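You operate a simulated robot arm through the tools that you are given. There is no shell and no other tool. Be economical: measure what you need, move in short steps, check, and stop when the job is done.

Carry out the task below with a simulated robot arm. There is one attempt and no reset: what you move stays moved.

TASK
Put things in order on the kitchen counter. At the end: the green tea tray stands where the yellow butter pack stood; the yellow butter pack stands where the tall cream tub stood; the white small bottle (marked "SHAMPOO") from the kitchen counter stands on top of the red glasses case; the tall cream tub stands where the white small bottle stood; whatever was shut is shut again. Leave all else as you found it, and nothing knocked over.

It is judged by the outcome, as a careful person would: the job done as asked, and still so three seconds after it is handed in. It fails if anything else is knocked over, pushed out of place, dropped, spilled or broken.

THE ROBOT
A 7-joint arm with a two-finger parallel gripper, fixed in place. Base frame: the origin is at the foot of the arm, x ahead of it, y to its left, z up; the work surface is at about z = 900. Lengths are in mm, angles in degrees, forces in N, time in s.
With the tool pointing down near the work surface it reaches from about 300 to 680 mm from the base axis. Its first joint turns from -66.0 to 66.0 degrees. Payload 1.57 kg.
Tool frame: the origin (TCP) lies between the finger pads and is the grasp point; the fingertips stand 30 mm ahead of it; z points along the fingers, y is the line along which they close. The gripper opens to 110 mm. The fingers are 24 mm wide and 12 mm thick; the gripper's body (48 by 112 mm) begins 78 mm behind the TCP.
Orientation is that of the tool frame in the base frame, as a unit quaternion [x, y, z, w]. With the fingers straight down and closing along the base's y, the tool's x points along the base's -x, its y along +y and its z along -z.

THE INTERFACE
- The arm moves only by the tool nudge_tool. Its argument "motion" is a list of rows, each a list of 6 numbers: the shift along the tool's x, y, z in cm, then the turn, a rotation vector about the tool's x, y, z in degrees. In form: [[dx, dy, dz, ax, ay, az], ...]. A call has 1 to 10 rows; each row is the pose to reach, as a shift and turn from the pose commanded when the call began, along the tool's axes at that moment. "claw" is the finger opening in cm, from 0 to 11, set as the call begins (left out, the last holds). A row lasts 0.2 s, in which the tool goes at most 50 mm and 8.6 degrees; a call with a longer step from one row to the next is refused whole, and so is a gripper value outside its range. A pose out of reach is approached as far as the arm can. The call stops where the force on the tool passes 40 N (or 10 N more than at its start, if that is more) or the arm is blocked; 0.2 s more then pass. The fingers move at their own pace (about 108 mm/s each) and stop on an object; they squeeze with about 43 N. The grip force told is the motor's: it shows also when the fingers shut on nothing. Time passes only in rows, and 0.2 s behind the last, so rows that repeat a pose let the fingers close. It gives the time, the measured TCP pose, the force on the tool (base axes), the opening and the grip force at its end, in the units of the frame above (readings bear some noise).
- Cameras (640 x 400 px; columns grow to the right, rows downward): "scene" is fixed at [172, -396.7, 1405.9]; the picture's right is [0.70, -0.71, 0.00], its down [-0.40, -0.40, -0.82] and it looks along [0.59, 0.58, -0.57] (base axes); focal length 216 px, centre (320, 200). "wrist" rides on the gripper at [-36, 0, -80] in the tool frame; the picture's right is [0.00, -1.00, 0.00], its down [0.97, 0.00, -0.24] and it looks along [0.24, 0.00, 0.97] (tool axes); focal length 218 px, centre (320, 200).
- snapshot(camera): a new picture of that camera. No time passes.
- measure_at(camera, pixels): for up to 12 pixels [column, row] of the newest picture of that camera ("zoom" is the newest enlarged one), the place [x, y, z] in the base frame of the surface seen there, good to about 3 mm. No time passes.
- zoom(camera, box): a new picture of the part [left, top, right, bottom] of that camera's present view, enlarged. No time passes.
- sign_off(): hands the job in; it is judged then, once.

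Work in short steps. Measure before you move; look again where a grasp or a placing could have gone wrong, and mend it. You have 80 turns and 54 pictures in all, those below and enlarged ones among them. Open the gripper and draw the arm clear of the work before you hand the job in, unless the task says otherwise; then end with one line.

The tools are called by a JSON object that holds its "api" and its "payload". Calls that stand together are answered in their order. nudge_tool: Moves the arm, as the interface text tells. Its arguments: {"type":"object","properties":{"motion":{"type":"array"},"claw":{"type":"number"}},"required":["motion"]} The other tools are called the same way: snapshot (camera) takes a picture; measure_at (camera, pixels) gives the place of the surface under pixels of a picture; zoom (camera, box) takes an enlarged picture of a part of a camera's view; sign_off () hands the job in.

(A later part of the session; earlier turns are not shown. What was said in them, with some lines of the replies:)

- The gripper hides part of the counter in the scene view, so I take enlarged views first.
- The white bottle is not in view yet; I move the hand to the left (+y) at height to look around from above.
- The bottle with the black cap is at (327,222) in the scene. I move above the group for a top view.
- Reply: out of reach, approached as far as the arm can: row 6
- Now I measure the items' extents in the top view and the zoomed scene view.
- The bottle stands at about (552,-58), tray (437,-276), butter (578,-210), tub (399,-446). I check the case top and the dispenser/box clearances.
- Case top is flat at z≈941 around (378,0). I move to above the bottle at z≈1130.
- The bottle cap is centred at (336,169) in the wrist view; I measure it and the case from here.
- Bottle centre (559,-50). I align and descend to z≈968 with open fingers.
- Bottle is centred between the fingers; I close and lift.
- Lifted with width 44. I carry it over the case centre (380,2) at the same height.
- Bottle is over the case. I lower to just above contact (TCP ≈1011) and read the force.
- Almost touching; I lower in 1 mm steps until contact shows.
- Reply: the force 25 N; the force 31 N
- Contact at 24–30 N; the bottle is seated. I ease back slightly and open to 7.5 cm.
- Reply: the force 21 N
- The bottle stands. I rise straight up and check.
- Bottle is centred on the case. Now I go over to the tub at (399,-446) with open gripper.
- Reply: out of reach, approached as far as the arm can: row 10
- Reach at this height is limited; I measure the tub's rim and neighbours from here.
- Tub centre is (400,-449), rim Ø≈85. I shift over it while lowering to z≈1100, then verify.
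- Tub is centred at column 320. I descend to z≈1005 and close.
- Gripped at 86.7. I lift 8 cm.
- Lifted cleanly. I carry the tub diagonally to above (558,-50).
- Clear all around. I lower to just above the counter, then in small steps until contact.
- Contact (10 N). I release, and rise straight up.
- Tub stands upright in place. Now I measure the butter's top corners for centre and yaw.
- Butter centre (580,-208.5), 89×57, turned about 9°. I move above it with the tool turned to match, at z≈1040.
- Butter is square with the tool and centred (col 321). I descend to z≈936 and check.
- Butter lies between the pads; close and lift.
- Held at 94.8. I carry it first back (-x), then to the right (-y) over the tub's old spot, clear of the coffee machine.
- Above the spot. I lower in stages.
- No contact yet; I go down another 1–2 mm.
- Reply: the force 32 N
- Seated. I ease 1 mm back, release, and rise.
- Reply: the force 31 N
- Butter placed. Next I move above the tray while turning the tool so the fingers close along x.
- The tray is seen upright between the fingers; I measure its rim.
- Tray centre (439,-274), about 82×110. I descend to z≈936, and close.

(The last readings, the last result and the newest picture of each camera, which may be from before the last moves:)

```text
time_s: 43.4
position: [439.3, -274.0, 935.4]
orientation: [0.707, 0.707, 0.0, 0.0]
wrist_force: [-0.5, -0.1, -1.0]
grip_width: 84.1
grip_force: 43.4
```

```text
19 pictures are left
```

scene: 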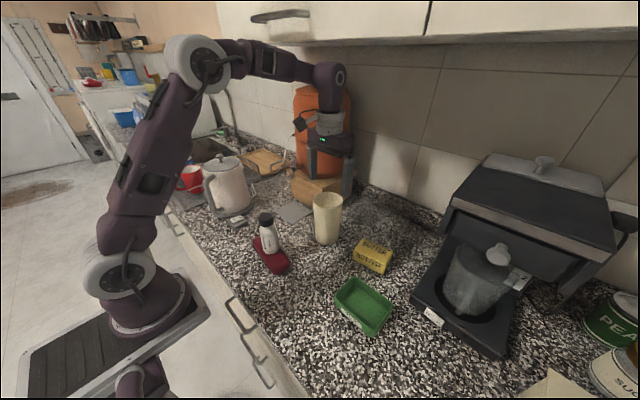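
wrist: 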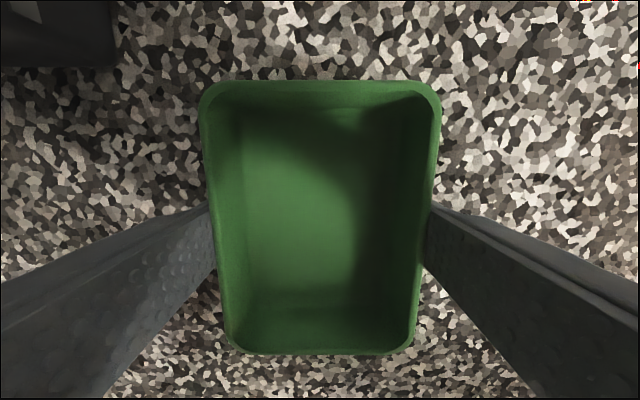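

Gripped (84). Lift and carry to above the butter's old spot (580,-208.5).

{"api": "nudge_tool", "payload": {"motion": [[0, 0, -1, 0, 0, 0], [0, 0, -3.5, 0, 0, 0], [0, 0, -6, 0, 0, 0], [1, 2.4, -6, 0, 0, 0], [2.8, 6, -6, 0, 0, 0], [4.6, 10, -6, 0, 0, 0], [6, 13, -6, 0, 0, 0], [6.6, 14.1, -6, 0, 0, 0], [6.6, 14.1, -6, 0, 0, 0]]}}

{"api": "snapshot", "payload": {"camera": "wrist"}}

{"api": "snapshot", "payload": {"camera": "scene"}}

```text
time_s: 45.4
position: [578.1, -209.0, 998.2]
orientation: [0.708, 0.707, 0.0, 0.0]
wrist_force: [-0.2, 0.4, -1.0]
grip_width: 83.8
grip_force: 42.8
```

```text
18 pictures are left
```

wrist: 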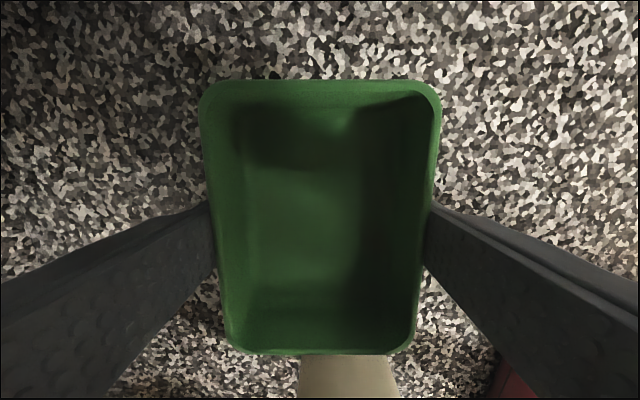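

```text
17 pictures are left
```

scene: 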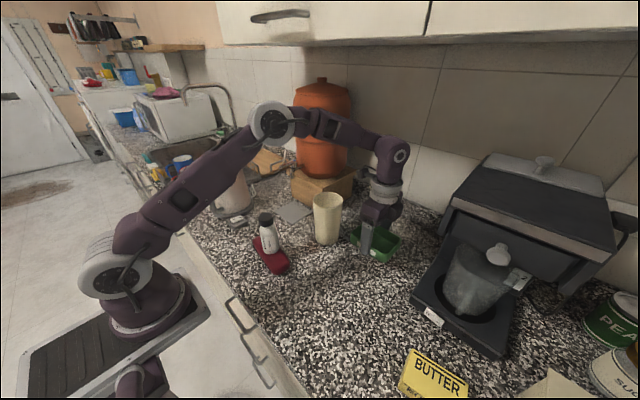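

Clear. I lower in stages to contact.

{"api": "nudge_tool", "payload": {"motion": [[0, 0.1, 2.5, 0, 0, 0], [0, 0.1, 4.8, 0, 0, 0], [0, 0.1, 5.7, 0, 0, 0], [0, 0.1, 5.9, 0, 0, 0]]}}

{"api": "nudge_tool", "payload": {"motion": [[0, 0, 0.1, 0, 0, 0]]}}

{"api": "nudge_tool", "payload": {"motion": [[0, 0, 0.1, 0, 0, 0]]}}

```text
time_s: 46.4
position: [580.4, -208.7, 937.9]
orientation: [0.706, 0.708, 0.0, 0.0]
wrist_force: [0.0, 0.4, -0.7]
grip_width: 83.9
grip_force: 42.6
```

```text
time_s: 46.8
position: [581.1, -209.7, 936.4]
orientation: [0.708, 0.707, 0.0, 0.0]
wrist_force: [0.2, 0.1, -0.7]
grip_width: 83.8
grip_force: 43.1
```

```text
time_s: 47.2
position: [580.5, -208.9, 934.9]
orientation: [0.707, 0.707, 0.0, 0.001]
wrist_force: [0.5, -1.0, -0.8]
grip_width: 83.8
grip_force: 42.9
```

{"api": "nudge_tool", "payload": {"motion": [[0, 0, 0.1, 0, 0, 0]]}}

```text
time_s: 47.6
position: [581.1, -207.7, 934.0]
orientation: [0.707, 0.708, 0.0, 0.0]
wrist_force: [-1.0, -0.7, 3.9]
grip_width: 83.7
grip_force: 43.0
```

Contact begins (4 N). I release and rise.

{"api": "nudge_tool", "payload": {"motion": [[0, 0, 0, 0, 0, 0], [0, 0, 0, 0, 0, 0], [0, 0, 0, 0, 0, 0]], "claw": 11}}

{"api": "nudge_tool", "payload": {"motion": [[0, 0, -2, 0, 0, 0], [0, 0, -5, 0, 0, 0], [0, 0, -9, 0, 0, 0], [0, 0, -13, 0, 0, 0], [0, 0, -17, 0, 0, 0]]}}

{"api": "snapshot", "payload": {"camera": "wrist"}}

```text
time_s: 48.4
position: [581.2, -209.7, 933.6]
orientation: [0.707, 0.707, 0.0, 0.0]
wrist_force: [-0.3, -0.7, 0.2]
grip_width: 110.1
grip_force: 0.1
```

```text
time_s: 49.6
position: [582.0, -209.9, 1104.4]
orientation: [0.707, 0.707, 0.0, 0.0]
wrist_force: [-0.3, 0.1, -0.1]
grip_width: 109.9
grip_force: 0.1
```

```text
16 pictures are left
```

wrist: 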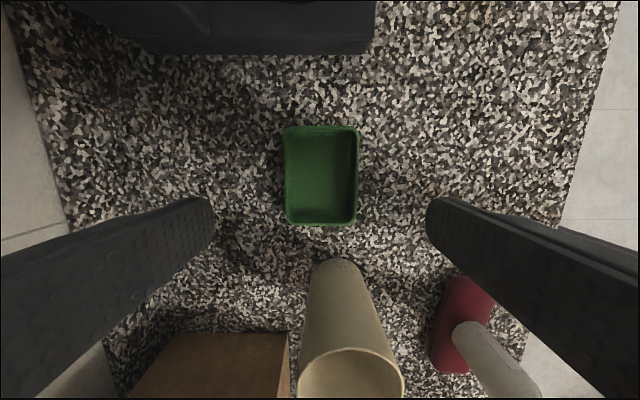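

All placed. I draw the arm back and up, and take a final look.

{"api": "nudge_tool", "payload": {"motion": [[0, -3, -2, 0, 0, 0], [0, -7, -4, 0, 0, 0], [0, -11, -6, 0, 0, 0], [0, -15, -8, 0, 0, 0], [0, -18, -10.5, 0, 0, 0], [-1, -20, -13, 0, 0, 0], [-2, -23, -15, 0, 0, 0]]}}

{"api": "snapshot", "payload": {"camera": "scene"}}

{"api": "snapshot", "payload": {"camera": "wrist"}}

```text
time_s: 51.2
position: [351.9, -227.9, 1256.7]
orientation: [0.707, 0.708, 0.0, 0.0]
wrist_force: [0.5, 0.0, 0.2]
grip_width: 110.1
grip_force: 0.0
```

```text
15 pictures are left
```

scene: 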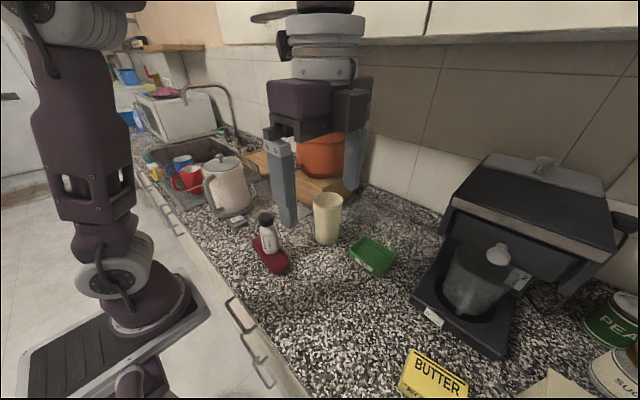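

```text
14 pictures are left
```

wrist: 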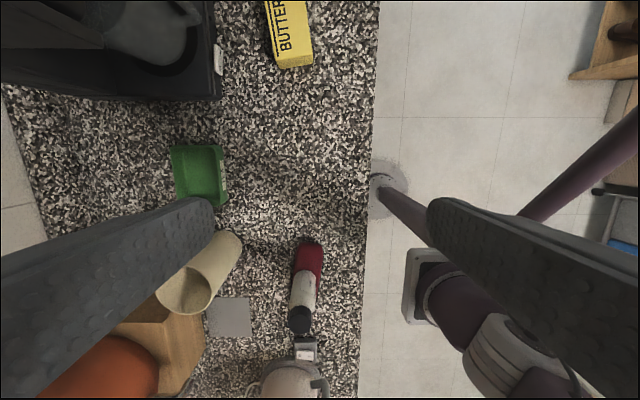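

Tray, butter, tub and bottle all stand upright at their target places, nothing else has moved, and the gripper is open and clear. I hand the job in.

{"api": "sign_off", "payload": {}}

```text
The job is handed in.
```

The job is done and handed in: the shampoo bottle stands on the red glasses case, the tub is where the bottle was, the butter is where the tub was, and the tea tray is where the butter was. Nothing needed opening, and nothing else was moved.
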